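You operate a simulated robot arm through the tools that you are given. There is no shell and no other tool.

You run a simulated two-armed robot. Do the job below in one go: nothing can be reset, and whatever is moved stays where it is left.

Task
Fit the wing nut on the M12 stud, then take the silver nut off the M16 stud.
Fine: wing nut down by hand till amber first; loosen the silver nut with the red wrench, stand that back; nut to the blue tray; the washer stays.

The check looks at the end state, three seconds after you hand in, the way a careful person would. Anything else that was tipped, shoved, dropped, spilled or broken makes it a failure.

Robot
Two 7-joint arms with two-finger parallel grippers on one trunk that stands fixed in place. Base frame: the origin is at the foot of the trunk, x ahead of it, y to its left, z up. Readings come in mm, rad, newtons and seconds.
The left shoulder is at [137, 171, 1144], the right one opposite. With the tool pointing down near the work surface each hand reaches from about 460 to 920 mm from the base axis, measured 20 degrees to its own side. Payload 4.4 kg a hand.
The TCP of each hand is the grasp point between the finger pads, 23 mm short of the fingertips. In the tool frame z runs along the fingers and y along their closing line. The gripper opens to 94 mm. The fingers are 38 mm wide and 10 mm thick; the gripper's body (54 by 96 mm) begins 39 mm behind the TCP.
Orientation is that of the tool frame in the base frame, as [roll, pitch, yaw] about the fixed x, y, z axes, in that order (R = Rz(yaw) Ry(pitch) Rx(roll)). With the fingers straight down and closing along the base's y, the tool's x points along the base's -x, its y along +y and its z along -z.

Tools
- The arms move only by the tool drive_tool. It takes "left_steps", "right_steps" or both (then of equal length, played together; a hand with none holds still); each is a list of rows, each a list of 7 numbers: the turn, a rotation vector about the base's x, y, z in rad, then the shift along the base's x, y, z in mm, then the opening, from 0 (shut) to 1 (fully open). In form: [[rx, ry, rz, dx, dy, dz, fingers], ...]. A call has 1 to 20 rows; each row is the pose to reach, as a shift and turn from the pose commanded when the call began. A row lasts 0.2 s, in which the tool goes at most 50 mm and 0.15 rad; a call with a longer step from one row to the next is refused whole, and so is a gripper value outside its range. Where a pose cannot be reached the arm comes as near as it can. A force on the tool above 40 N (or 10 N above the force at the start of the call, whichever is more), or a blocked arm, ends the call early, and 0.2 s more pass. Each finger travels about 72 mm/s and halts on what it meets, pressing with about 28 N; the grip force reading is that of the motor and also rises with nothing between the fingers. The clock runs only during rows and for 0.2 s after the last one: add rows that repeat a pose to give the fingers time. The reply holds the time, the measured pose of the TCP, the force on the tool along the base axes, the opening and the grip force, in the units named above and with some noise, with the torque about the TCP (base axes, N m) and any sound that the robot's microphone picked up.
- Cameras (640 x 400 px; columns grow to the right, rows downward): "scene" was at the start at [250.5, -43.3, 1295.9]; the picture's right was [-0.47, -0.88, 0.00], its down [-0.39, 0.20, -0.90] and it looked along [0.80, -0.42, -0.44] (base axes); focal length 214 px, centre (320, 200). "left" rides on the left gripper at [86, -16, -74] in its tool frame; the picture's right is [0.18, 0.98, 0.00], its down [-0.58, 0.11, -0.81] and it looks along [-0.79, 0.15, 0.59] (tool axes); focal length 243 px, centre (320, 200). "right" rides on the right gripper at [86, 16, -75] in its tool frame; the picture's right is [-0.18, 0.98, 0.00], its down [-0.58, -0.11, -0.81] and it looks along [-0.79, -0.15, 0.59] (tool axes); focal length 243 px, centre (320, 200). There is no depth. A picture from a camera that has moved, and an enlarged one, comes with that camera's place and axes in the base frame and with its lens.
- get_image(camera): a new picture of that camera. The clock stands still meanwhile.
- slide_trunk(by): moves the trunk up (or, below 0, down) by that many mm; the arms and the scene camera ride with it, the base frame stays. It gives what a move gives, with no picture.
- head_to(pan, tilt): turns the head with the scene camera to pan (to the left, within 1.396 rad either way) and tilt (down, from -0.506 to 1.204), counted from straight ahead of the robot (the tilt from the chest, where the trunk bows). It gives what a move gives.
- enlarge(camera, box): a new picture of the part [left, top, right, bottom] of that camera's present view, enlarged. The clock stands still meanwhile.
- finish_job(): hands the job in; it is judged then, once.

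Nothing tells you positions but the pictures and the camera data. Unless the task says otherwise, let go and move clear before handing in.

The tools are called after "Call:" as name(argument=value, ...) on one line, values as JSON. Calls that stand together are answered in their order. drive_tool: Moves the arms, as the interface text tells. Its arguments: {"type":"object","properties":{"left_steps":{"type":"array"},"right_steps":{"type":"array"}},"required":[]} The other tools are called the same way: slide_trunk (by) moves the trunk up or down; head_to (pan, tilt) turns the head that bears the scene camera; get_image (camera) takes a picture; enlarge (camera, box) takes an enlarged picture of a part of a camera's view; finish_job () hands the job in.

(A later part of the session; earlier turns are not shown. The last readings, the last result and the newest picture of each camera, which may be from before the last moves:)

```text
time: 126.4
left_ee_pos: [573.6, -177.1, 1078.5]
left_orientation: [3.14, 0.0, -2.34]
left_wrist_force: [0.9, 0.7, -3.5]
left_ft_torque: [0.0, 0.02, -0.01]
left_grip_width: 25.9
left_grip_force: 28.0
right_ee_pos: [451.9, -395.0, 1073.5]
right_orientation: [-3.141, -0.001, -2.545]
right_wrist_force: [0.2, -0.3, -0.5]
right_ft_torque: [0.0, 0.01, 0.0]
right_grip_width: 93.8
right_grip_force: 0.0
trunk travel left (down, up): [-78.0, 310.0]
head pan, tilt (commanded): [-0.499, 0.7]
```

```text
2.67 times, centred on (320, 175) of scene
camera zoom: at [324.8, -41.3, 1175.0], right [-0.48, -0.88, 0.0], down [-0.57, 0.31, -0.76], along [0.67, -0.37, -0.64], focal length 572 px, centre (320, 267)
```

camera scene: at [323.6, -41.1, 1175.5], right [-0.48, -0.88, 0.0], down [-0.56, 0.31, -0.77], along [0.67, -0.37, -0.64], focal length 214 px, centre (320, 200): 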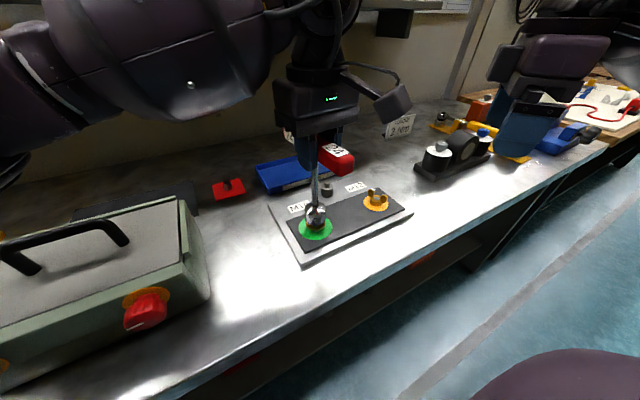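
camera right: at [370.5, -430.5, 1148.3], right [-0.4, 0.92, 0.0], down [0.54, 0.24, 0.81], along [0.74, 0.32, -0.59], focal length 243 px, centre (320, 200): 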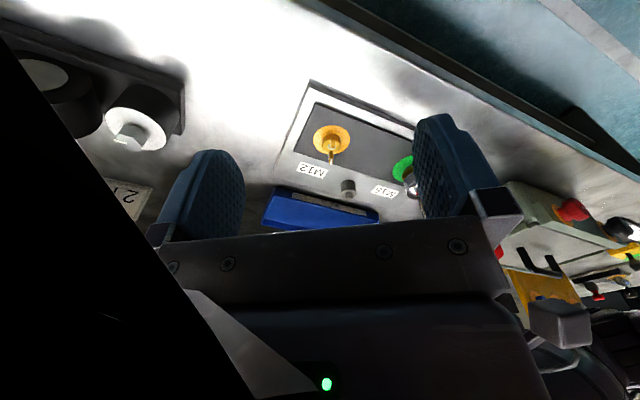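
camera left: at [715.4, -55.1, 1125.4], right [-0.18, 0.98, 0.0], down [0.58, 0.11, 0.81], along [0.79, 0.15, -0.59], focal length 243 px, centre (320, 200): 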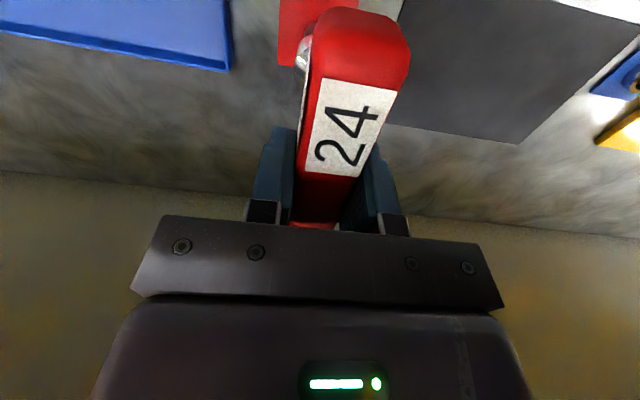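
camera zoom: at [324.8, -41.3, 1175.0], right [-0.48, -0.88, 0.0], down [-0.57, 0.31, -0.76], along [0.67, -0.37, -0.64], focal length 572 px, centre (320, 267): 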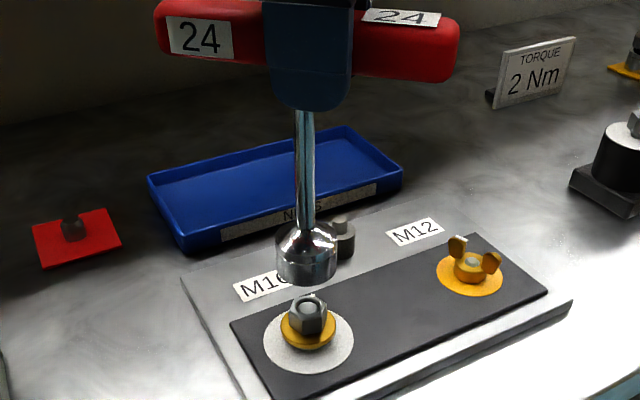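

The nut and washer stayed in place on the stud. I'll carry the wrench back to above its stand, turned to its original angle.

Call:
drive_tool(left_steps=[[0, 0, -0.13, 30, 18, 0, 0], [0, 0, -0.26, 66, 40, 0, 0], [0, 0, -0.39, 104, 62, 0, 0], [0, 0, -0.52, 142, 85, 0, 0], [0, 0, -0.65, 180, 107, 0, 0], [0, 0, -0.78, 212, 124, 0, 0], [0, 0, -0.8, 227.7, 133.4, 0, 0], [0, 0, -0.8, 227.7, 133.4, 0, 0]])

Call:
head_to(pan=-0.1, tilt=0.45)

Call:
get_image(camera="scene")

Call:
enlarge(camera="scene", box=[280, 170, 350, 255])

```text
time: 128.2
left_ee_pos: [801.3, -41.7, 1076.6]
left_orientation: [3.141, 0.001, -3.141]
left_wrist_force: [0.2, -0.2, -2.6]
left_ft_torque: [0.0, 0.01, -0.02]
left_grip_width: 25.8
left_grip_force: 27.7
right_ee_pos: [451.5, -394.4, 1072.7]
right_orientation: [-3.14, 0.0, -2.545]
right_wrist_force: [0.1, -0.5, -0.3]
right_ft_torque: [-0.01, 0.02, -0.04]
right_grip_width: 93.9
right_grip_force: 0.1
trunk travel left (down, up): [-78.0, 310.0]
head pan, tilt (commanded): [-0.499, 0.7]
```

```text
time: 129.1
left_ee_pos: [800.5, -42.7, 1076.5]
left_orientation: [-3.141, 0.0, 3.141]
left_wrist_force: [-0.1, 0.0, -2.6]
left_ft_torque: [0.01, 0.04, 0.0]
left_grip_width: 26.1
left_grip_force: 27.9
right_ee_pos: [451.8, -393.7, 1073.0]
right_orientation: [-3.141, 0.0, -2.547]
right_wrist_force: [0.0, 0.3, 0.3]
right_ft_torque: [0.02, 0.03, 0.01]
right_grip_width: 94.0
right_grip_force: 0.1
trunk travel left (down, up): [-78.0, 310.0]
head pan, tilt (commanded): [-0.099, 0.45]
```

```text
taken
camera scene: at [341.6, -9.7, 1197.3], right [-0.1, -0.99, 0.0], down [-0.43, 0.04, -0.9], along [0.9, -0.09, -0.44], focal length 214 px, centre (320, 200)
```

scene: 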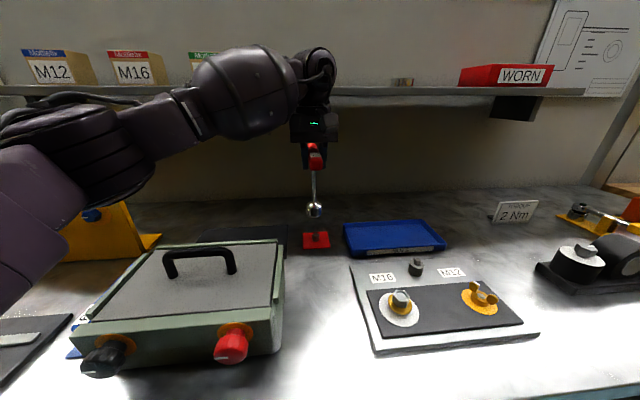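

```text
4.71 times, centred on (315, 212) of scene
camera zoom: at [341.6, -9.7, 1197.3], right [-0.1, -0.99, 0.0], down [-0.43, 0.04, -0.9], along [0.9, -0.09, -0.44], focal length 1009 px, centre (344, 141)
```

zoom: 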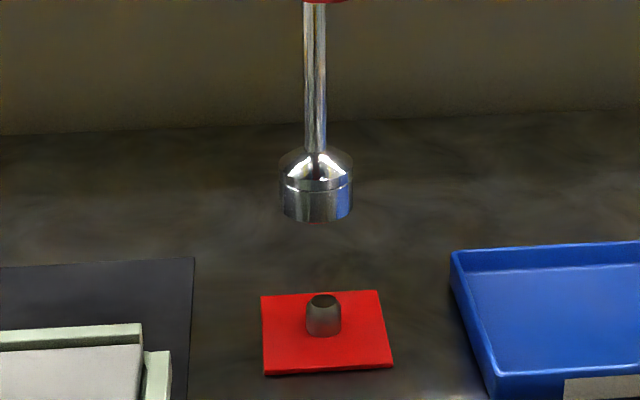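

The peg is about 3.5 mm to the -y side of the socket. For the x direction I'd like a second angle, so I'll bring the right camera round to look at the stand from the right.

Call:
drive_tool(right_steps=[[0, 0, 0, 15, 40, 5, 1], [0, 0, 0, 30, 80, 10, 1], [0, 0, 0, 45, 120, 15, 1], [0, 0, 0, 60, 160, 15, 1], [0, 0, 0, 75, 195, 15, 1], [0, 0, 0, 83, 215, 15, 1], [0, 0, 0, 83, 215, 15, 1]], left_steps=[[0, 0, 0, 0, -1, 0, 0], [0, 0, 0, 0, -2, 0, 0], [0, 0, 0, 0, -3.5, 0, 0], [0, 0, 0, 0, -3.5, -5, 0], [0, 0, 0, 0, -3.5, -15, 0], [0, 0, 0, 0, -3.5, -25, 0], [0, 0, 0, 0, -3.5, -30, 0]])

Call:
get_image(camera="right")

Call:
enlarge(camera="scene", box=[280, 180, 350, 255])

```text
time: 130.7
left_ee_pos: [799.8, -48.0, 1046.3]
left_orientation: [-3.141, -0.001, -3.141]
left_wrist_force: [0.3, -0.6, -3.2]
left_ft_torque: [0.02, 0.04, -0.03]
left_grip_width: 25.8
left_grip_force: 27.9
right_ee_pos: [535.1, -176.4, 1089.6]
right_orientation: [3.141, 0.001, -2.545]
right_wrist_force: [0.3, -0.1, 0.5]
right_ft_torque: [0.0, -0.04, 0.02]
right_grip_width: 94.1
right_grip_force: 0.0
trunk travel left (down, up): [-78.0, 310.0]
head pan, tilt (commanded): [-0.099, 0.45]
```

```text
taken
camera right: at [454.1, -213.0, 1163.8], right [-0.4, 0.92, 0.0], down [0.54, 0.24, 0.81], along [0.74, 0.32, -0.59], focal length 243 px, centre (320, 200)
```

right: 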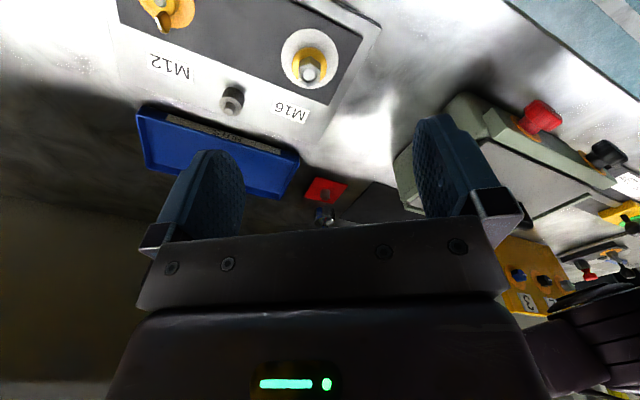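

```text
5.33 times, centred on (315, 218) of scene
camera zoom: at [341.6, -9.6, 1197.3], right [-0.1, -1.0, 0.0], down [-0.43, 0.04, -0.9], along [0.9, -0.09, -0.44], focal length 1144 px, centre (347, 107)
```

zoom: 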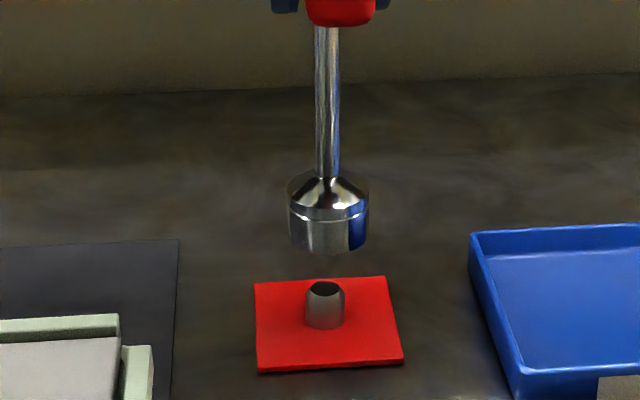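

Call:
enlarge(camera="right", box=[290, 160, 370, 230])

```text
5.71 times, centred on (330, 195) of right
camera zoom: at [454.1, -213.0, 1163.8], right [-0.4, 0.92, 0.0], down [0.54, 0.24, 0.81], along [0.74, 0.32, -0.59], focal length 1386 px, centre (263, 229)
```

zoom: 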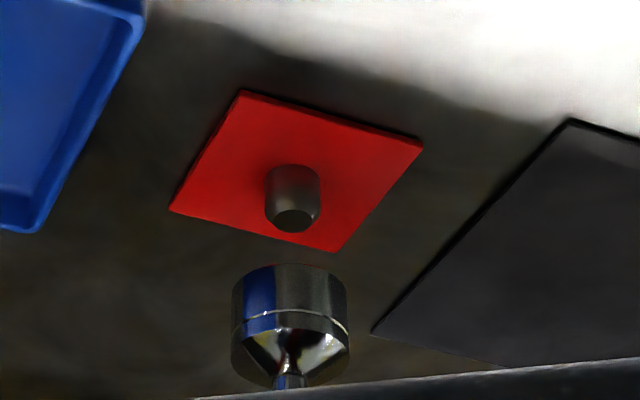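

Combining the views, the socket needs about (+1.2, +1.9) mm to centre over the peg. I'll apply that, lower to just above the peg and re-check.

Call:
drive_tool(left_steps=[[0, 0, 0, 0.6, 1, 0, 0], [0, 0, 0, 1.2, 1.9, -8, 0], [0, 0, 0, 1.2, 1.9, -18, 0], [0, 0, 0, 1.2, 1.9, -25, 0], [0, 0, 0, 1.2, 1.9, -25, 0]])

Call:
enlarge(camera="right", box=[290, 160, 370, 230])

Call:
enlarge(camera="scene", box=[280, 180, 350, 255])

```text
time: 131.9
left_ee_pos: [802.5, -44.2, 1021.4]
left_orientation: [-3.141, 0.0, 3.141]
left_wrist_force: [0.1, 0.4, -2.6]
left_ft_torque: [0.02, -0.01, -0.05]
left_grip_width: 26.1
left_grip_force: 28.1
right_ee_pos: [534.5, -177.3, 1088.9]
right_orientation: [-3.141, 0.0, -2.544]
right_wrist_force: [0.0, -0.3, -1.1]
right_ft_torque: [0.01, 0.0, 0.01]
right_grip_width: 94.1
right_grip_force: 0.1
trunk travel left (down, up): [-78.0, 310.0]
head pan, tilt (commanded): [-0.099, 0.45]
```

```text
5.71 times, centred on (330, 195) of right
camera zoom: at [453.8, -213.3, 1163.8], right [-0.4, 0.92, 0.0], down [0.54, 0.24, 0.81], along [0.74, 0.32, -0.59], focal length 1386 px, centre (263, 229)
```

zoom: 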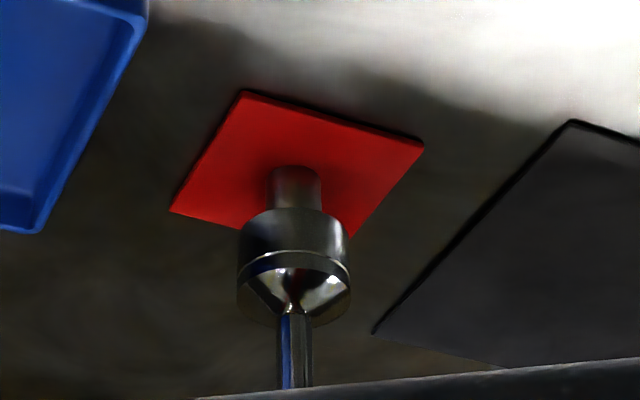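

```text
5.33 times, centred on (315, 218) of scene
camera zoom: at [341.5, -9.6, 1197.4], right [-0.1, -1.0, 0.0], down [-0.43, 0.04, -0.9], along [0.9, -0.09, -0.44], focal length 1144 px, centre (347, 107)
```

zoom: 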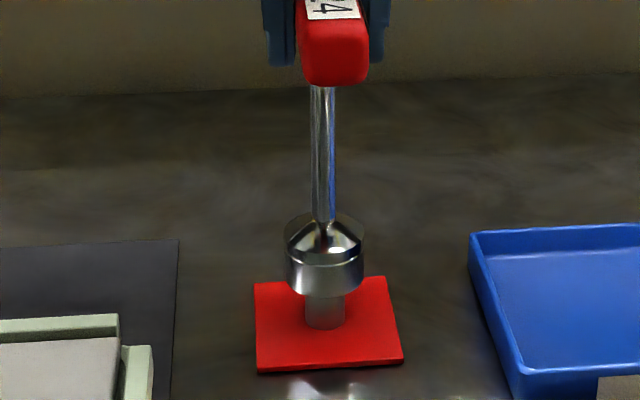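

Now within about 1–2 mm in x, and the socket has around 2 mm of play over the peg. I'll shift -1.0 mm in x and lower the socket over the peg, watching the force.

Call:
drive_tool(left_steps=[[0, 0, 0, -1, 0, -3, 0], [0, 0, 0, -1, 0, -7, 0], [0, 0, 0, -1, 0, -11, 0], [0, 0, 0, -1, 0, -15, 0], [0, 0, 0, -1, 0, -15, 0]])

Call:
enlarge(camera="scene", box=[280, 180, 350, 255])

Call:
enlarge(camera="right", box=[290, 160, 370, 230])

```text
time: 133.1
left_ee_pos: [802.4, -45.7, 1007.6]
left_orientation: [3.141, -0.001, 3.141]
left_wrist_force: [0.6, 0.5, -2.0]
left_ft_torque: [0.01, 0.01, 0.0]
left_grip_width: 26.0
left_grip_force: 28.1
right_ee_pos: [534.9, -177.2, 1088.8]
right_orientation: [-3.14, 0.0, -2.544]
right_wrist_force: [0.0, 0.0, 0.8]
right_ft_torque: [0.01, 0.01, 0.0]
right_grip_width: 93.7
right_grip_force: 0.0
trunk travel left (down, up): [-78.0, 310.0]
head pan, tilt (commanded): [-0.099, 0.45]
```

```text
5.33 times, centred on (315, 218) of scene
camera zoom: at [341.5, -9.6, 1197.3], right [-0.1, -1.0, 0.0], down [-0.43, 0.04, -0.9], along [0.9, -0.09, -0.44], focal length 1144 px, centre (347, 107)
```

zoom: 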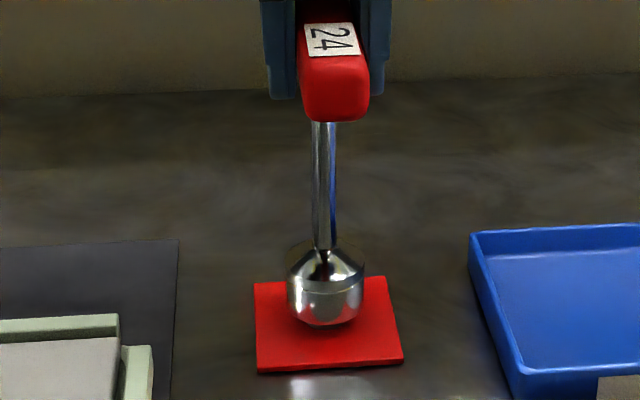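

```text
5.71 times, centred on (330, 195) of right
camera zoom: at [453.8, -213.4, 1163.8], right [-0.4, 0.92, 0.0], down [0.54, 0.24, 0.81], along [0.74, 0.32, -0.59], focal length 1386 px, centre (263, 229)
```

zoom: 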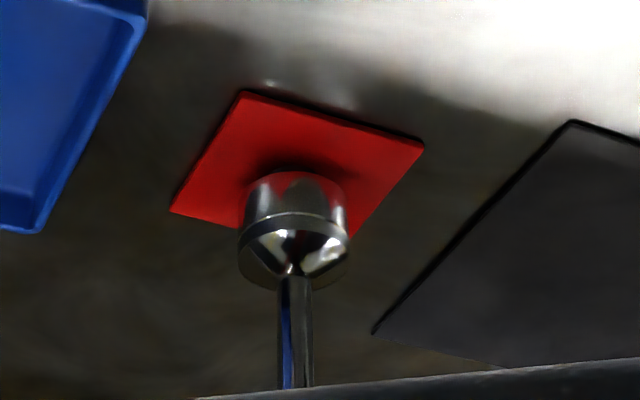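

The socket is passing over the peg freely. I'll lower the last 8–10 mm gently until it rests on the pad.

Call:
drive_tool(left_steps=[[0, 0, 0, 0, 0, -2, 0], [0, 0, 0, 0, 0, -4, 0], [0, 0, 0, 0, 0, -6, 0], [0, 0, 0, 0, 0, -8, 0], [0, 0, 0, 0, 0, -8, 0]])

Call:
enlarge(camera="scene", box=[280, 180, 350, 255])

```text
time: 134.3
left_ee_pos: [800.9, -45.5, 998.7]
left_orientation: [3.141, -0.001, -3.14]
left_wrist_force: [-0.6, -0.2, -1.8]
left_ft_torque: [-0.02, 0.06, -0.01]
left_grip_width: 25.8
left_grip_force: 27.8
right_ee_pos: [534.7, -178.0, 1088.8]
right_orientation: [3.141, -0.001, -2.544]
right_wrist_force: [0.7, 0.0, 0.1]
right_ft_torque: [0.03, -0.01, 0.0]
right_grip_width: 93.9
right_grip_force: 0.0
trunk travel left (down, up): [-78.0, 310.0]
head pan, tilt (commanded): [-0.099, 0.45]
```

```text
5.33 times, centred on (315, 218) of scene
camera zoom: at [341.5, -9.6, 1197.3], right [-0.1, -1.0, 0.0], down [-0.43, 0.04, -0.9], along [0.9, -0.09, -0.44], focal length 1144 px, centre (347, 107)
```

zoom: 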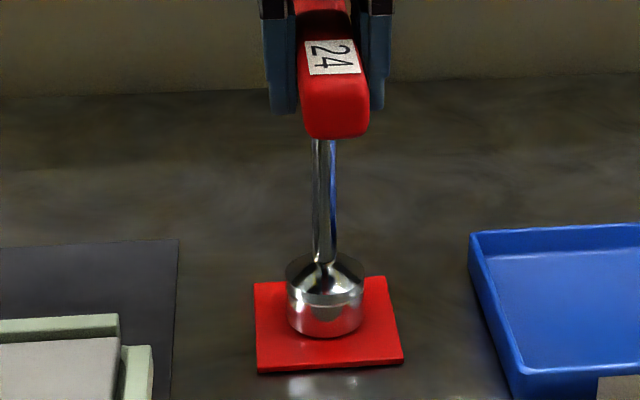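

It's nearly seated. I'll take small steps until the load comes off the hand.

Call:
drive_tool(left_steps=[[0, 0, 0, 0, 0, -1, 0], [0, 0, 0, 0, 0, -1.5, 0], [0, 0, 0, 0, 0, -1.5, 0]])

Call:
drive_tool(left_steps=[[0, 0, 0, 0, 0, -0.7, 0], [0, 0, 0, 0, 0, -1.2, 0], [0, 0, 0, 0, 0, -1.2, 0]])

```text
time: 135.1
left_ee_pos: [801.7, -44.2, 998.2]
left_orientation: [3.141, 0.0, -3.14]
left_wrist_force: [1.3, 0.6, -0.5]
left_ft_torque: [0.08, -0.16, 0.04]
left_grip_width: 26.1
left_grip_force: 27.5
right_ee_pos: [535.2, -176.5, 1089.3]
right_orientation: [3.141, 0.0, -2.546]
right_wrist_force: [0.9, -0.1, 0.4]
right_ft_torque: [0.0, 0.01, 0.01]
right_grip_width: 94.0
right_grip_force: 0.1
trunk travel left (down, up): [-78.0, 310.0]
head pan, tilt (commanded): [-0.099, 0.45]
```

```text
time: 135.9
left_ee_pos: [800.3, -45.8, 997.2]
left_orientation: [-3.141, 0.003, -3.141]
left_wrist_force: [5.9, 0.0, 8.8]
left_ft_torque: [0.07, -0.52, -0.06]
left_grip_width: 25.7
left_grip_force: 27.8
right_ee_pos: [533.3, -177.4, 1089.9]
right_orientation: [-3.141, 0.003, -2.545]
right_wrist_force: [0.0, -0.1, 1.1]
right_ft_torque: [-0.01, 0.02, -0.01]
right_grip_width: 94.4
right_grip_force: 0.1
trunk travel left (down, up): [-78.0, 310.0]
head pan, tilt (commanded): [-0.099, 0.45]
```

The socket is seated, with a 9 N upward reaction. I'll ease off slightly, check that the wrench stands upright, then open the fingers.

Call:
drive_tool(left_steps=[[0, 0, 0, 0.4, 0, 0.5, 0], [0, 0, 0, 0.4, 0, 0.7, 0]])

Call:
enlarge(camera="scene", box=[270, 130, 360, 255])

Call:
enlarge(camera="right", box=[290, 160, 370, 230])

```text
time: 136.5
left_ee_pos: [802.0, -44.8, 998.1]
left_orientation: [-3.14, 0.001, 3.141]
left_wrist_force: [0.1, 1.4, 8.2]
left_ft_torque: [-0.01, -0.17, 0.0]
left_grip_width: 26.2
left_grip_force: 27.9
right_ee_pos: [533.7, -178.1, 1089.3]
right_orientation: [-3.14, 0.004, -2.545]
right_wrist_force: [0.5, 0.1, 0.4]
right_ft_torque: [-0.01, 0.0, 0.01]
right_grip_width: 94.2
right_grip_force: 0.1
trunk travel left (down, up): [-78.0, 310.0]
head pan, tilt (commanded): [-0.099, 0.45]
```

```text
3.20 times, centred on (315, 192) of scene
camera zoom: at [340.5, -9.5, 1197.7], right [-0.1, -1.0, 0.0], down [-0.43, 0.04, -0.9], along [0.9, -0.09, -0.43], focal length 686 px, centre (336, 224)
```

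zoom: 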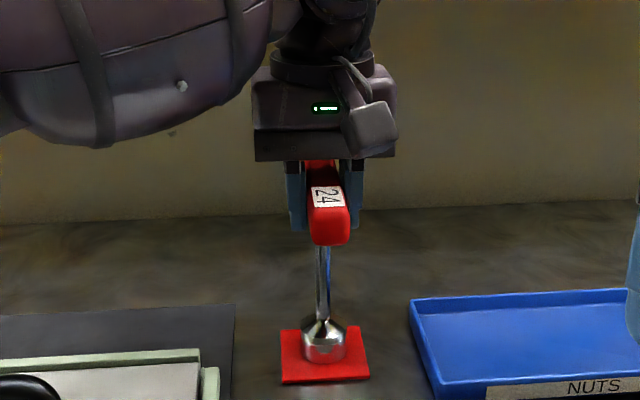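

```text
5.71 times, centred on (330, 195) of right
camera zoom: at [452.9, -213.3, 1164.3], right [-0.4, 0.92, 0.0], down [0.54, 0.24, 0.81], along [0.74, 0.32, -0.59], focal length 1386 px, centre (263, 229)
```

zoom: 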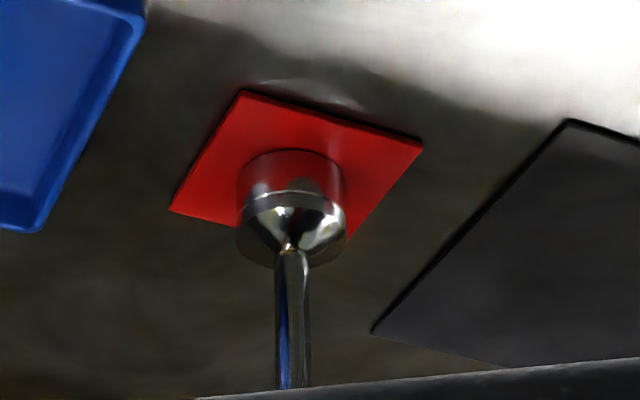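

The wrench stands upright on its peg. I'll open the left hand and lift straight up.

Call:
drive_tool(left_steps=[[0, 0, 0, 0, 0, 0, 0.32], [0, 0, 0, 0, 0, 0, 0.45], [0, 0, 0, 0, 0, 0, 0.7], [0, 0, 0, 0, 0, 0, 1], [0, 0, 0, 0, 0, 0, 1]])

Call:
enlarge(camera="scene", box=[270, 130, 360, 255])

```text
time: 137.7
left_ee_pos: [802.3, -45.8, 996.2]
left_orientation: [-3.141, -0.001, 3.141]
left_wrist_force: [0.4, -0.5, 0.3]
left_ft_torque: [0.03, 0.0, -0.02]
left_grip_width: 94.2
left_grip_force: 0.0
right_ee_pos: [535.5, -177.4, 1088.6]
right_orientation: [-3.141, 0.0, -2.546]
right_wrist_force: [1.9, -0.1, -0.2]
right_ft_torque: [0.02, -0.03, 0.0]
right_grip_width: 93.9
right_grip_force: 0.1
trunk travel left (down, up): [-78.0, 310.0]
head pan, tilt (commanded): [-0.099, 0.45]
```

```text
3.20 times, centred on (315, 192) of scene
camera zoom: at [341.4, -9.6, 1197.4], right [-0.1, -1.0, 0.0], down [-0.43, 0.04, -0.9], along [0.9, -0.09, -0.44], focal length 686 px, centre (336, 224)
```

zoom: 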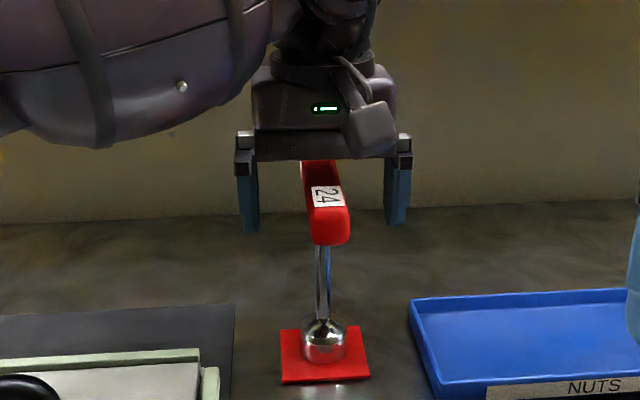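

The wrench stands on its own. I'll lift the left hand clear and retreat it to the left, turned to watch the M16 stud.

Call:
drive_tool(left_steps=[[0, 0, 0, 0, 0, 15, 1], [0, 0, 0, 0, 0, 40, 1], [0, 0, 0, 0, 0, 75, 1], [0, 0, 0, -10, 15, 110, 1], [0, 0, 0, -40, 40, 140, 1], [0, 0, -0.14, -80, 65, 140, 1], [0, 0, -0.28, -120, 90, 140, 1], [0, 0, -0.42, -160, 115, 140, 1], [0, 0, -0.56, -200, 140, 140, 1], [0, 0, -0.7, -220, 165, 140, 1], [0, 0, -0.84, -220, 175, 140, 1], [0, 0, -0.98, -220, 175, 140, 1], [0, 0, -1.12, -220, 175, 140, 1], [0, 0, -1.26, -220, 175, 140, 1]])

Call:
get_image(camera="left")

Call:
get_image(camera="scene")

```text
time: 140.7
left_ee_pos: [580.4, 129.3, 1136.2]
left_orientation: [3.141, 0.0, 1.88]
left_wrist_force: [-0.1, -0.1, -0.1]
left_ft_torque: [0.01, 0.01, 0.0]
left_grip_width: 94.0
left_grip_force: 0.1
right_ee_pos: [535.5, -177.6, 1089.0]
right_orientation: [3.141, 0.0, -2.546]
right_wrist_force: [-1.0, 0.6, 0.2]
right_ft_torque: [-0.01, -0.02, -0.03]
right_grip_width: 94.0
right_grip_force: 0.0
trunk travel left (down, up): [-78.0, 310.0]
head pan, tilt (commanded): [-0.099, 0.45]
```

```text
taken
camera left: at [539.5, 209.8, 1211.5], right [0.88, 0.47, 0.0], down [0.28, -0.52, 0.81], along [0.38, -0.71, -0.59], focal length 243 px, centre (320, 200)
```

left: 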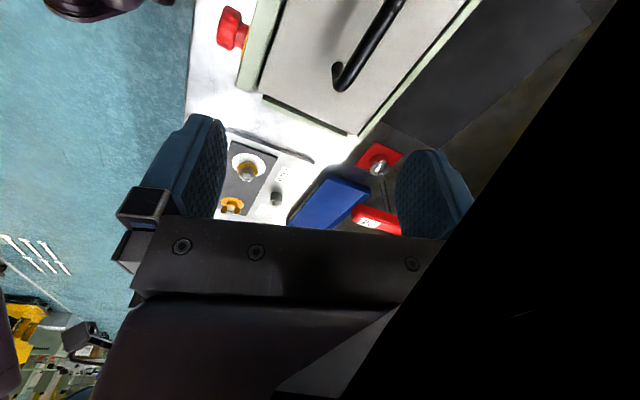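

```text
taken
camera scene: at [341.3, -9.6, 1197.4], right [-0.1, -1.0, 0.0], down [-0.43, 0.04, -0.9], along [0.9, -0.09, -0.44], focal length 214 px, centre (320, 200)
```

scene: 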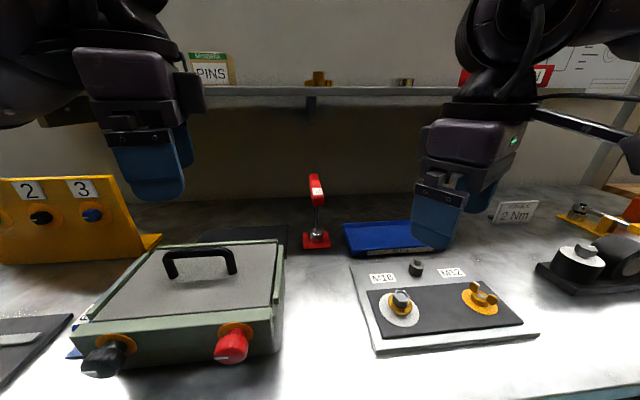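

Everything stands as it should. Now I'll look closely at the loosened nut to find its hex angle and height for gripping by hand.

Call:
enlarge(camera="left", box=[215, 130, 285, 200])

Call:
head_to(pan=-0.55, tilt=0.75)

Call:
get_image(camera="scene")

Call:
get_image(camera="right")

```text
5.71 times, centred on (250, 165) of left
camera zoom: at [539.5, 209.8, 1211.5], right [0.88, 0.47, 0.0], down [0.28, -0.52, 0.81], along [0.38, -0.71, -0.59], focal length 1386 px, centre (720, 400)
```

zoom: 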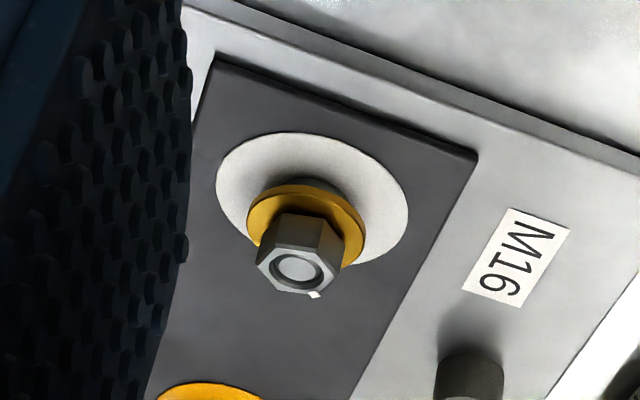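

```text
time: 141.6
left_ee_pos: [581.2, 130.0, 1138.0]
left_orientation: [3.141, 0.0, 1.883]
left_wrist_force: [-0.8, 0.3, -0.6]
left_ft_torque: [0.02, -0.01, 0.0]
left_grip_width: 94.1
left_grip_force: 0.1
right_ee_pos: [534.3, -178.5, 1087.5]
right_orientation: [3.14, -0.001, -2.546]
right_wrist_force: [-0.3, 0.1, -0.2]
right_ft_torque: [0.01, 0.02, 0.01]
right_grip_width: 94.0
right_grip_force: 0.0
trunk travel left (down, up): [-78.0, 310.0]
head pan, tilt (commanded): [-0.55, 0.75]
```

```text
taken
camera scene: at [320.6, -43.7, 1171.0], right [-0.52, -0.85, 0.0], down [-0.58, 0.36, -0.73], along [0.62, -0.38, -0.68], focal length 214 px, centre (320, 200)
```

scene: 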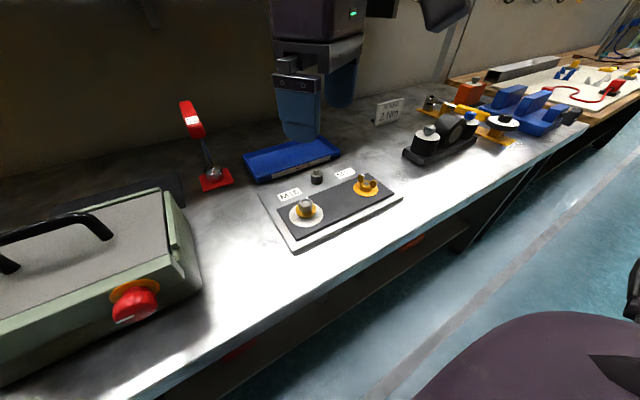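

```text
taken
camera right: at [453.7, -213.3, 1163.9], right [-0.4, 0.92, 0.0], down [0.54, 0.24, 0.81], along [0.74, 0.32, -0.59], focal length 243 px, centre (320, 200)
```

right: 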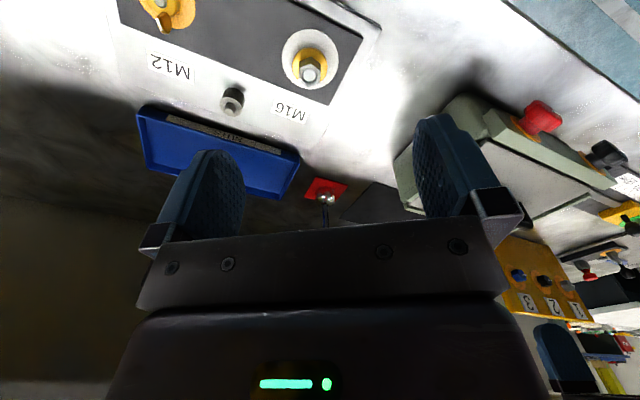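

Call:
enlarge(camera="scene", box=[280, 180, 340, 235])

Call:
enlarge(camera="right", box=[270, 20, 350, 100])

```text
7.27 times, centred on (310, 208) of scene
camera zoom: at [320.6, -43.7, 1171.0], right [-0.52, -0.85, 0.0], down [-0.58, 0.36, -0.73], along [0.62, -0.38, -0.68], focal length 1560 px, centre (393, 146)
```

zoom: 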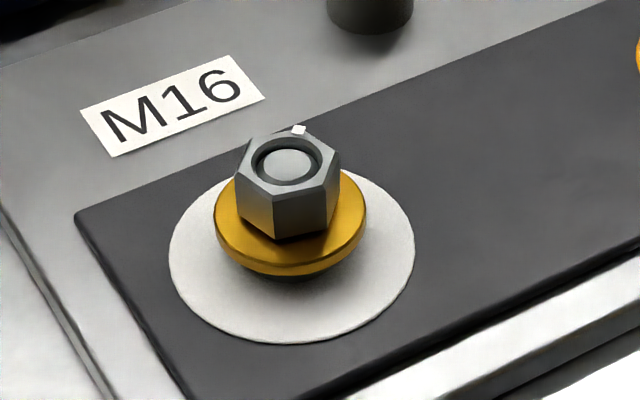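

```text
5.00 times, centred on (310, 60) of right
camera zoom: at [453.7, -213.3, 1163.9], right [-0.4, 0.92, 0.0], down [0.54, 0.24, 0.81], along [0.74, 0.32, -0.59], focal length 1213 px, centre (370, 900)
```

zoom: 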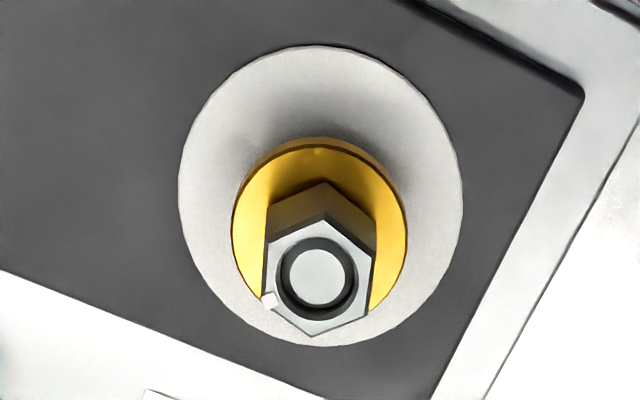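

The nut's hex corners are now at about 16° + k·60°, its axis is at (581, -170) and its top is at z≈897. To grip on flats with a long counter-clockwise stroke, I'll turn the right hand to about -2.86 rad above it.

Call:
drive_tool(right_steps=[[0, 0, -0.145, 5, 0, 0, 1], [0, 0, -0.29, 10, 0, 0, 0.9], [0, 0, -0.435, 15, 0, 0, 0.8], [0, 0, -0.58, 20, 0, 0, 0.7], [0, 0, -0.725, 25, 0, 0, 0.6], [0, 0, -0.87, 30, 0, 0, 0.6], [0, 0, -1.015, 35, 0, 0, 0.6], [0, 0, -1.16, 40, 2, 0, 0.6], [0, 0, -1.305, 46, 4, 0, 0.6], [0, 0, -1.45, 46, 7, 0, 0.6], [0, 0, -1.595, 46, 7, 0, 0.6], [0, 0, -1.73, 46, 7, 0, 0.6]])

Call:
drive_tool(right_steps=[[0, 0, -0.145, 0, 0, 0, 0.6], [0, 0, -0.29, 0, 0, 0, 0.6], [0, 0, -0.435, 0, 0, 0, 0.6], [0, 0, -0.58, 0, 0, 0, 0.6], [0, 0, -0.725, 0, 0, 0, 0.6], [0, 0, -0.87, 0, 0, 0, 0.6], [0, 0, -1.015, 0, 0, -20, 0.6], [0, 0, -1.16, 0, 0, -40, 0.6], [0, 0, -1.305, 0, 0, -60, 0.6], [0, 0, -1.45, 0, 0, -80, 0.6], [0, 0, -1.595, 0, 0, -100, 0.6], [0, 0, -1.727, 0, 0, -120, 0.6], [0, 0, -1.727, 0, 0, -120, 0.6]])

Call:
get_image(camera="right")

Call:
enlarge(camera="scene", box=[270, 140, 350, 235])

```text
time: 144.2
left_ee_pos: [580.8, 130.3, 1137.7]
left_orientation: [-3.141, -0.001, 1.882]
left_wrist_force: [0.9, -0.4, -0.4]
left_ft_torque: [0.01, -0.04, 0.02]
left_grip_width: 94.0
left_grip_force: 0.1
right_ee_pos: [581.0, -172.3, 1088.5]
right_orientation: [-3.141, 0.0, 2.008]
right_wrist_force: [-0.2, -0.2, -0.7]
right_ft_torque: [-0.02, 0.04, -0.03]
right_grip_width: 56.3
right_grip_force: 0.1
trunk travel left (down, up): [-78.0, 310.0]
head pan, tilt (commanded): [-0.55, 0.75]
```

```text
time: 147.0
left_ee_pos: [580.1, 129.6, 1137.6]
left_orientation: [-3.139, 0.001, 1.88]
left_wrist_force: [-0.2, -0.5, -0.3]
left_ft_torque: [-0.01, 0.0, 0.0]
left_grip_width: 94.3
left_grip_force: 0.1
right_ee_pos: [581.0, -172.3, 968.3]
right_orientation: [3.142, -0.001, 0.28]
right_wrist_force: [0.8, -0.6, 0.6]
right_ft_torque: [0.01, -0.05, 0.0]
right_grip_width: 56.5
right_grip_force: 0.0
trunk travel left (down, up): [-78.0, 310.0]
head pan, tilt (commanded): [-0.55, 0.75]
```

```text
taken
camera right: at [667.9, -163.6, 1043.6], right [0.1, -1.0, 0.0], down [-0.59, -0.06, 0.81], along [-0.8, -0.08, -0.59], focal length 243 px, centre (320, 200)
```

right: 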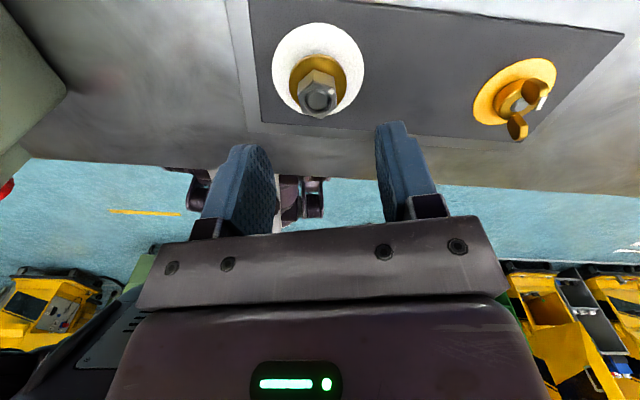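

```text
4.21 times, centred on (310, 188) of scene
camera zoom: at [320.2, -43.7, 1171.2], right [-0.52, -0.85, 0.0], down [-0.58, 0.36, -0.73], along [0.62, -0.38, -0.68], focal length 903 px, centre (362, 253)
```

zoom: 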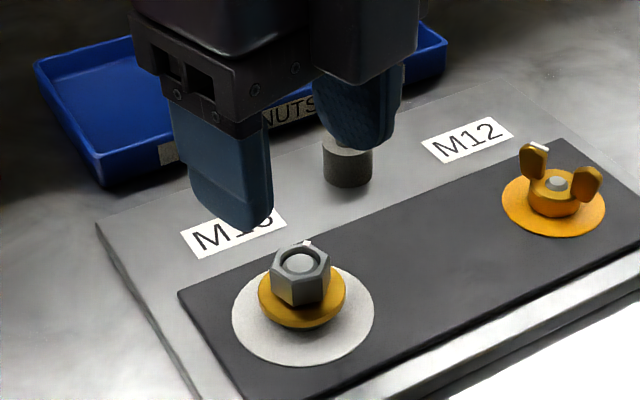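

The hand is oriented above the nut. I'll zoom in to check that the flats are square to the fingers and that it's centred.

Call:
enlarge(camera="right", box=[260, 20, 380, 130])

Call:
enlarge(camera="left", box=[200, 110, 300, 220])

```text
3.64 times, centred on (320, 75) of right
camera zoom: at [667.9, -163.6, 1043.6], right [0.1, -1.0, 0.0], down [-0.59, -0.06, 0.81], along [-0.8, -0.08, -0.59], focal length 882 px, centre (320, 654)
```

zoom: 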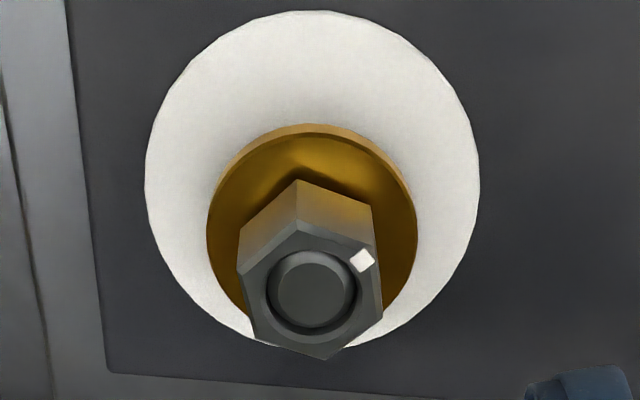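

```text
3.64 times, centred on (250, 165) of left
camera zoom: at [538.9, 209.7, 1211.9], right [0.88, 0.48, 0.0], down [0.28, -0.52, 0.81], along [0.38, -0.71, -0.59], focal length 882 px, centre (574, 327)
```

zoom: 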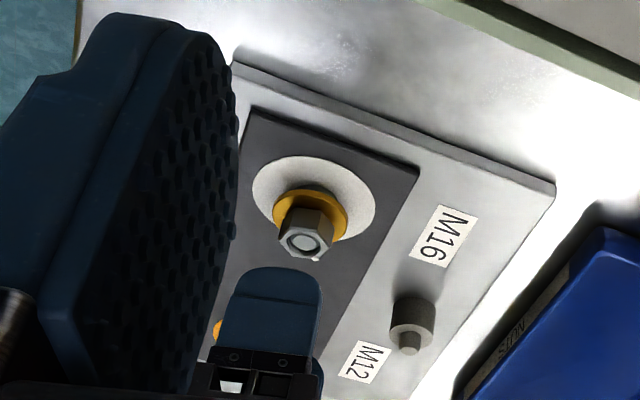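

The flats are square to the fingers within a degree. I'll shift (-1.1, +1.5) mm to centre and lower to z≈907, just above the washer.

Call:
drive_tool(right_steps=[[0, 0, 0, -1.1, 1.5, -15, 0.6], [0, 0, 0, -1.1, 1.5, -30, 0.6], [0, 0, 0, -1.1, 1.5, -45, 0.6], [0, 0, 0, -1.1, 1.5, -55, 0.6], [0, 0, 0, -1.1, 1.5, -61, 0.6], [0, 0, 0, -1.1, 1.5, -61, 0.6]])

Call:
enlarge(camera="right", box=[220, 60, 420, 240])

Call:
enlarge(camera="scene", box=[270, 140, 350, 235])

```text
time: 148.4
left_ee_pos: [580.7, 130.3, 1137.6]
left_orientation: [3.14, -0.001, 1.881]
left_wrist_force: [-0.3, -0.1, 0.7]
left_ft_torque: [-0.01, 0.0, 0.0]
left_grip_width: 94.0
left_grip_force: 0.0
right_ee_pos: [578.7, -170.3, 907.2]
right_orientation: [-3.141, 0.002, 0.284]
right_wrist_force: [0.4, 1.3, -0.1]
right_ft_torque: [-0.01, -0.02, 0.01]
right_grip_width: 56.7
right_grip_force: 0.2
trunk travel left (down, up): [-78.0, 310.0]
head pan, tilt (commanded): [-0.55, 0.75]
```

```text
2.22 times, centred on (320, 150) of right
camera zoom: at [666.6, -161.5, 981.8], right [0.1, -1.0, 0.0], down [-0.59, -0.06, 0.81], along [-0.8, -0.08, -0.59], focal length 539 px, centre (320, 311)
```

zoom: 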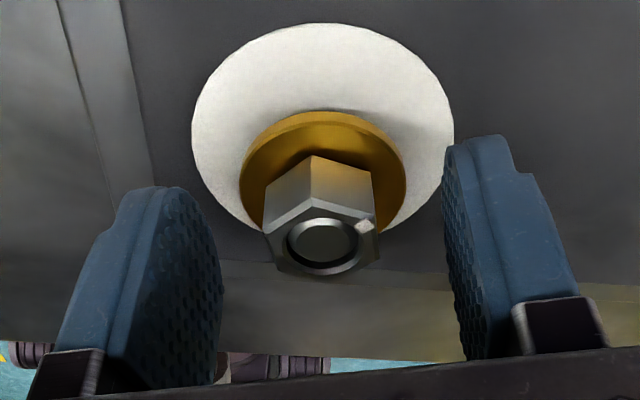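

```text
4.21 times, centred on (310, 188) of scene
camera zoom: at [320.4, -43.8, 1171.0], right [-0.52, -0.85, 0.0], down [-0.58, 0.36, -0.73], along [0.62, -0.38, -0.68], focal length 903 px, centre (362, 253)
```

zoom: 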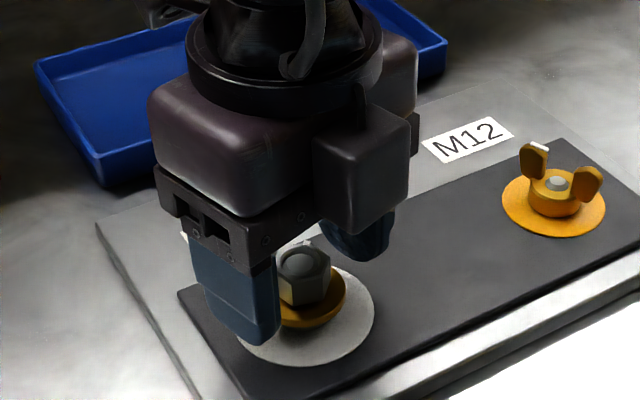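

The nut sits between the open fingers just above the washer. I'll close on its flats.

Call:
drive_tool(right_steps=[[0, 0, 0, 0, 0, 0, 0.45], [0, 0, 0, 0, 0, 0, 0.3], [0, 0, 0, 0, 0, 0, 0.1], [0, 0, 0, 0, 0, 0, 0], [0, 0, 0, 0, 0, 0, 0]])

Call:
enlarge(camera="right", box=[220, 60, 420, 240])

```text
time: 149.6
left_ee_pos: [580.1, 128.7, 1137.0]
left_orientation: [-3.141, 0.0, 1.88]
left_wrist_force: [0.3, -0.3, 0.6]
left_ft_torque: [0.0, 0.0, -0.01]
left_grip_width: 94.0
left_grip_force: 0.1
right_ee_pos: [578.8, -170.7, 905.8]
right_orientation: [3.141, 0.0, 0.283]
right_wrist_force: [2.5, -6.2, 1.0]
right_ft_torque: [-0.15, -0.05, 0.0]
right_grip_width: 23.2
right_grip_force: 27.8
trunk travel left (down, up): [-78.0, 310.0]
head pan, tilt (commanded): [-0.55, 0.75]
```

```text
2.22 times, centred on (320, 150) of right
camera zoom: at [666.9, -162.1, 981.6], right [0.1, -1.0, 0.0], down [-0.59, -0.06, 0.81], along [-0.8, -0.08, -0.59], focal length 539 px, centre (320, 311)
```

zoom: 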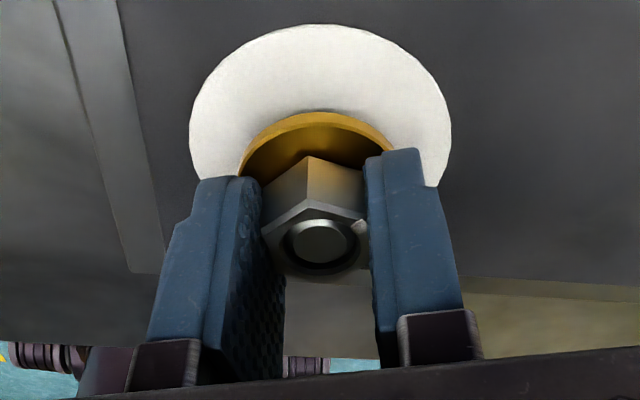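

The nut is held on its flats (23 mm). I'll relieve the small side load and start unscrewing counter-clockwise.

Call:
drive_tool(right_steps=[[0, 0, 0, 0.2, -0.6, 0, 0], [0, 0, 0.14, 0.2, -0.6, 0.1, 0], [0, 0, 0.28, 0.2, -0.6, 0.2, 0], [0, 0, 0.42, 0.2, -0.6, 0.3, 0], [0, 0, 0.42, 0.2, -0.6, 0.3, 0]])

Call:
enlarge(camera="right", box=[220, 60, 420, 240])

```text
time: 150.8
left_ee_pos: [580.9, 130.1, 1137.3]
left_orientation: [3.141, 0.0, 1.881]
left_wrist_force: [-0.3, 0.0, 0.6]
left_ft_torque: [0.05, 0.02, -0.03]
left_grip_width: 94.2
left_grip_force: 0.1
right_ee_pos: [579.1, -169.8, 907.9]
right_orientation: [-3.141, 0.002, 0.701]
right_wrist_force: [-1.0, -1.8, 1.1]
right_ft_torque: [-0.02, 0.04, 0.04]
right_grip_width: 23.4
right_grip_force: 27.8
trunk travel left (down, up): [-78.0, 310.0]
head pan, tilt (commanded): [-0.55, 0.75]
```

```text
2.22 times, centred on (320, 150) of right
camera zoom: at [655.8, -127.1, 982.4], right [0.5, -0.87, 0.0], down [-0.51, -0.29, 0.81], along [-0.7, -0.4, -0.59], focal length 539 px, centre (320, 311)
```

zoom: 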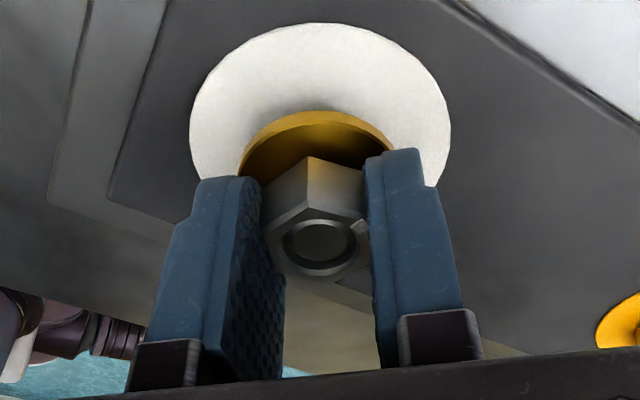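

The nut turns easily with the hand. I'll continue counter-clockwise with a slight rise.

Call:
drive_tool(right_steps=[[0, 0, 0.14, 0, 0, 0.1, 0], [0, 0, 0.28, 0, 0, 0.2, 0], [0, 0, 0.42, 0, 0, 0.3, 0], [0, 0, 0.56, 0, 0, 0.4, 0], [0, 0, 0.7, 0, 0, 0.5, 0], [0, 0, 0.7, 0, 0, 0.5, 0]])

Call:
enlarge(camera="right", box=[220, 60, 420, 240])

```text
time: 152.2
left_ee_pos: [580.4, 129.3, 1137.6]
left_orientation: [-3.141, -0.001, 1.882]
left_wrist_force: [-0.9, -0.5, 0.5]
left_ft_torque: [-0.01, 0.03, -0.01]
left_grip_width: 94.1
left_grip_force: 0.0
right_ee_pos: [580.4, -170.4, 907.5]
right_orientation: [3.141, 0.0, 1.404]
right_wrist_force: [-3.5, -3.6, 7.6]
right_ft_torque: [-0.13, 0.08, -0.03]
right_grip_width: 23.2
right_grip_force: 27.9
trunk travel left (down, up): [-78.0, 310.0]
head pan, tilt (commanded): [-0.55, 0.75]
```

```text
2.22 times, centred on (320, 150) of right
camera zoom: at [609.8, -88.2, 983.5], right [0.94, -0.34, 0.0], down [-0.2, -0.56, 0.81], along [-0.28, -0.76, -0.59], focal length 539 px, centre (320, 311)
```

zoom: 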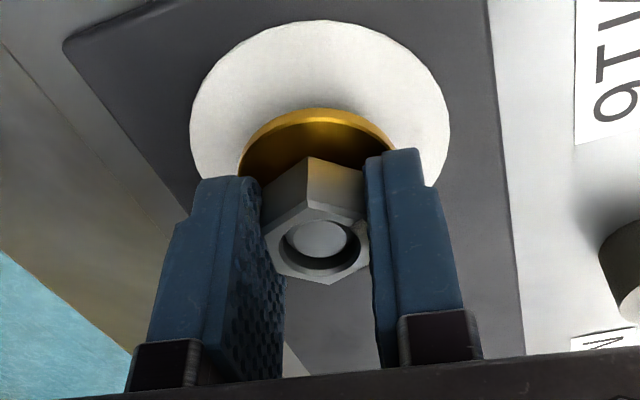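

The nut is pushing up, so it rises about 1.6 mm per radian. I'll follow it at that rate and continue.

Call:
drive_tool(right_steps=[[0, 0, 0, -0.3, -0.3, 0.6, 0], [0, 0, 0.14, -0.3, -0.3, 0.85, 0], [0, 0, 0.28, -0.3, -0.3, 1.1, 0], [0, 0, 0.42, -0.3, -0.3, 1.35, 0], [0, 0, 0.56, -0.3, -0.3, 1.6, 0], [0, 0, 0.7, -0.3, -0.3, 1.85, 0], [0, 0, 0.7, -0.3, -0.3, 1.85, 0]])

Call:
enlarge(camera="right", box=[220, 60, 420, 240])

```text
time: 153.8
left_ee_pos: [581.7, 130.3, 1136.8]
left_orientation: [3.141, 0.0, 1.882]
left_wrist_force: [0.1, -0.7, 0.2]
left_ft_torque: [-0.02, -0.01, 0.0]
left_grip_width: 93.8
left_grip_force: 0.0
right_ee_pos: [579.5, -170.9, 910.1]
right_orientation: [3.141, 0.0, 2.106]
right_wrist_force: [0.2, 2.3, 0.3]
right_ft_torque: [0.05, -0.02, 0.01]
right_grip_width: 23.2
right_grip_force: 28.5
trunk travel left (down, up): [-78.0, 310.0]
head pan, tilt (commanded): [-0.55, 0.75]
```

```text
2.22 times, centred on (320, 150) of right
camera zoom: at [549.7, -88.1, 985.1], right [0.94, 0.34, 0.0], down [0.2, -0.56, 0.81], along [0.28, -0.76, -0.59], focal length 539 px, centre (320, 311)
```

zoom: 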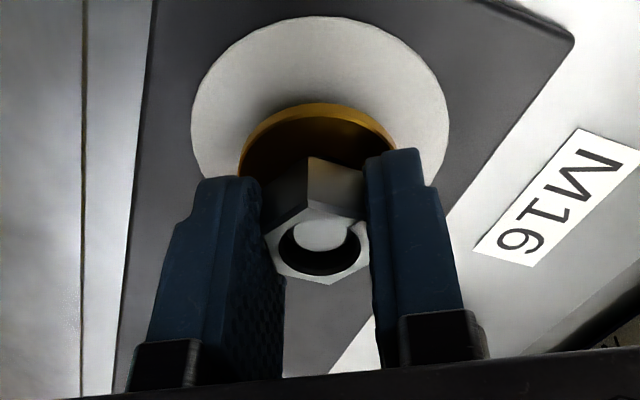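

Forces are near zero and the stud end is receding into the nut. I'll continue to the end of this stroke.

Call:
drive_tool(right_steps=[[0, 0, 0.14, 0, 0.1, 0.25, 0], [0, 0, 0.28, 0, 0.2, 0.5, 0], [0, 0, 0.42, 0, 0.2, 0.75, 0], [0, 0, 0.56, 0, 0.2, 1.0, 0], [0, 0, 0.7, 0, 0.2, 1.25, 0], [0, 0, 0.7, 0, 0.2, 1.25, 0]])

Call:
enlarge(camera="right", box=[220, 60, 420, 240])

```text
time: 155.2
left_ee_pos: [581.4, 130.1, 1136.6]
left_orientation: [-3.139, -0.001, 1.882]
left_wrist_force: [0.4, -0.1, 0.5]
left_ft_torque: [0.03, -0.01, -0.02]
left_grip_width: 93.8
left_grip_force: 0.1
right_ee_pos: [579.7, -170.7, 911.6]
right_orientation: [3.14, 0.003, 2.804]
right_wrist_force: [3.5, 3.3, 4.0]
right_ft_torque: [0.03, -0.1, 0.0]
right_grip_width: 23.3
right_grip_force: 28.0
trunk travel left (down, up): [-78.0, 310.0]
head pan, tilt (commanded): [-0.55, 0.75]
```

```text
2.22 times, centred on (320, 150) of right
camera zoom: at [503.4, -126.8, 986.1], right [0.5, 0.87, 0.0], down [0.51, -0.3, 0.81], along [0.7, -0.4, -0.59], focal length 539 px, centre (320, 311)
```

zoom: 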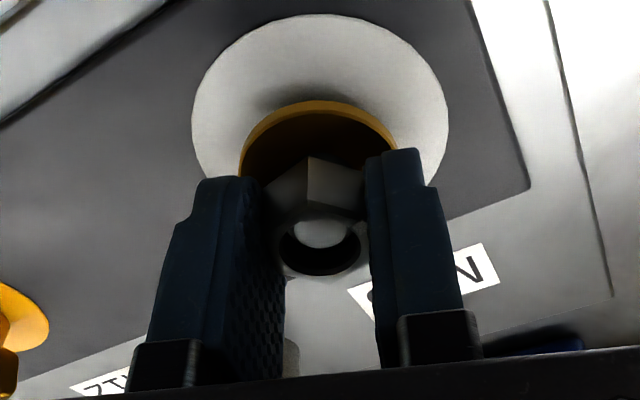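

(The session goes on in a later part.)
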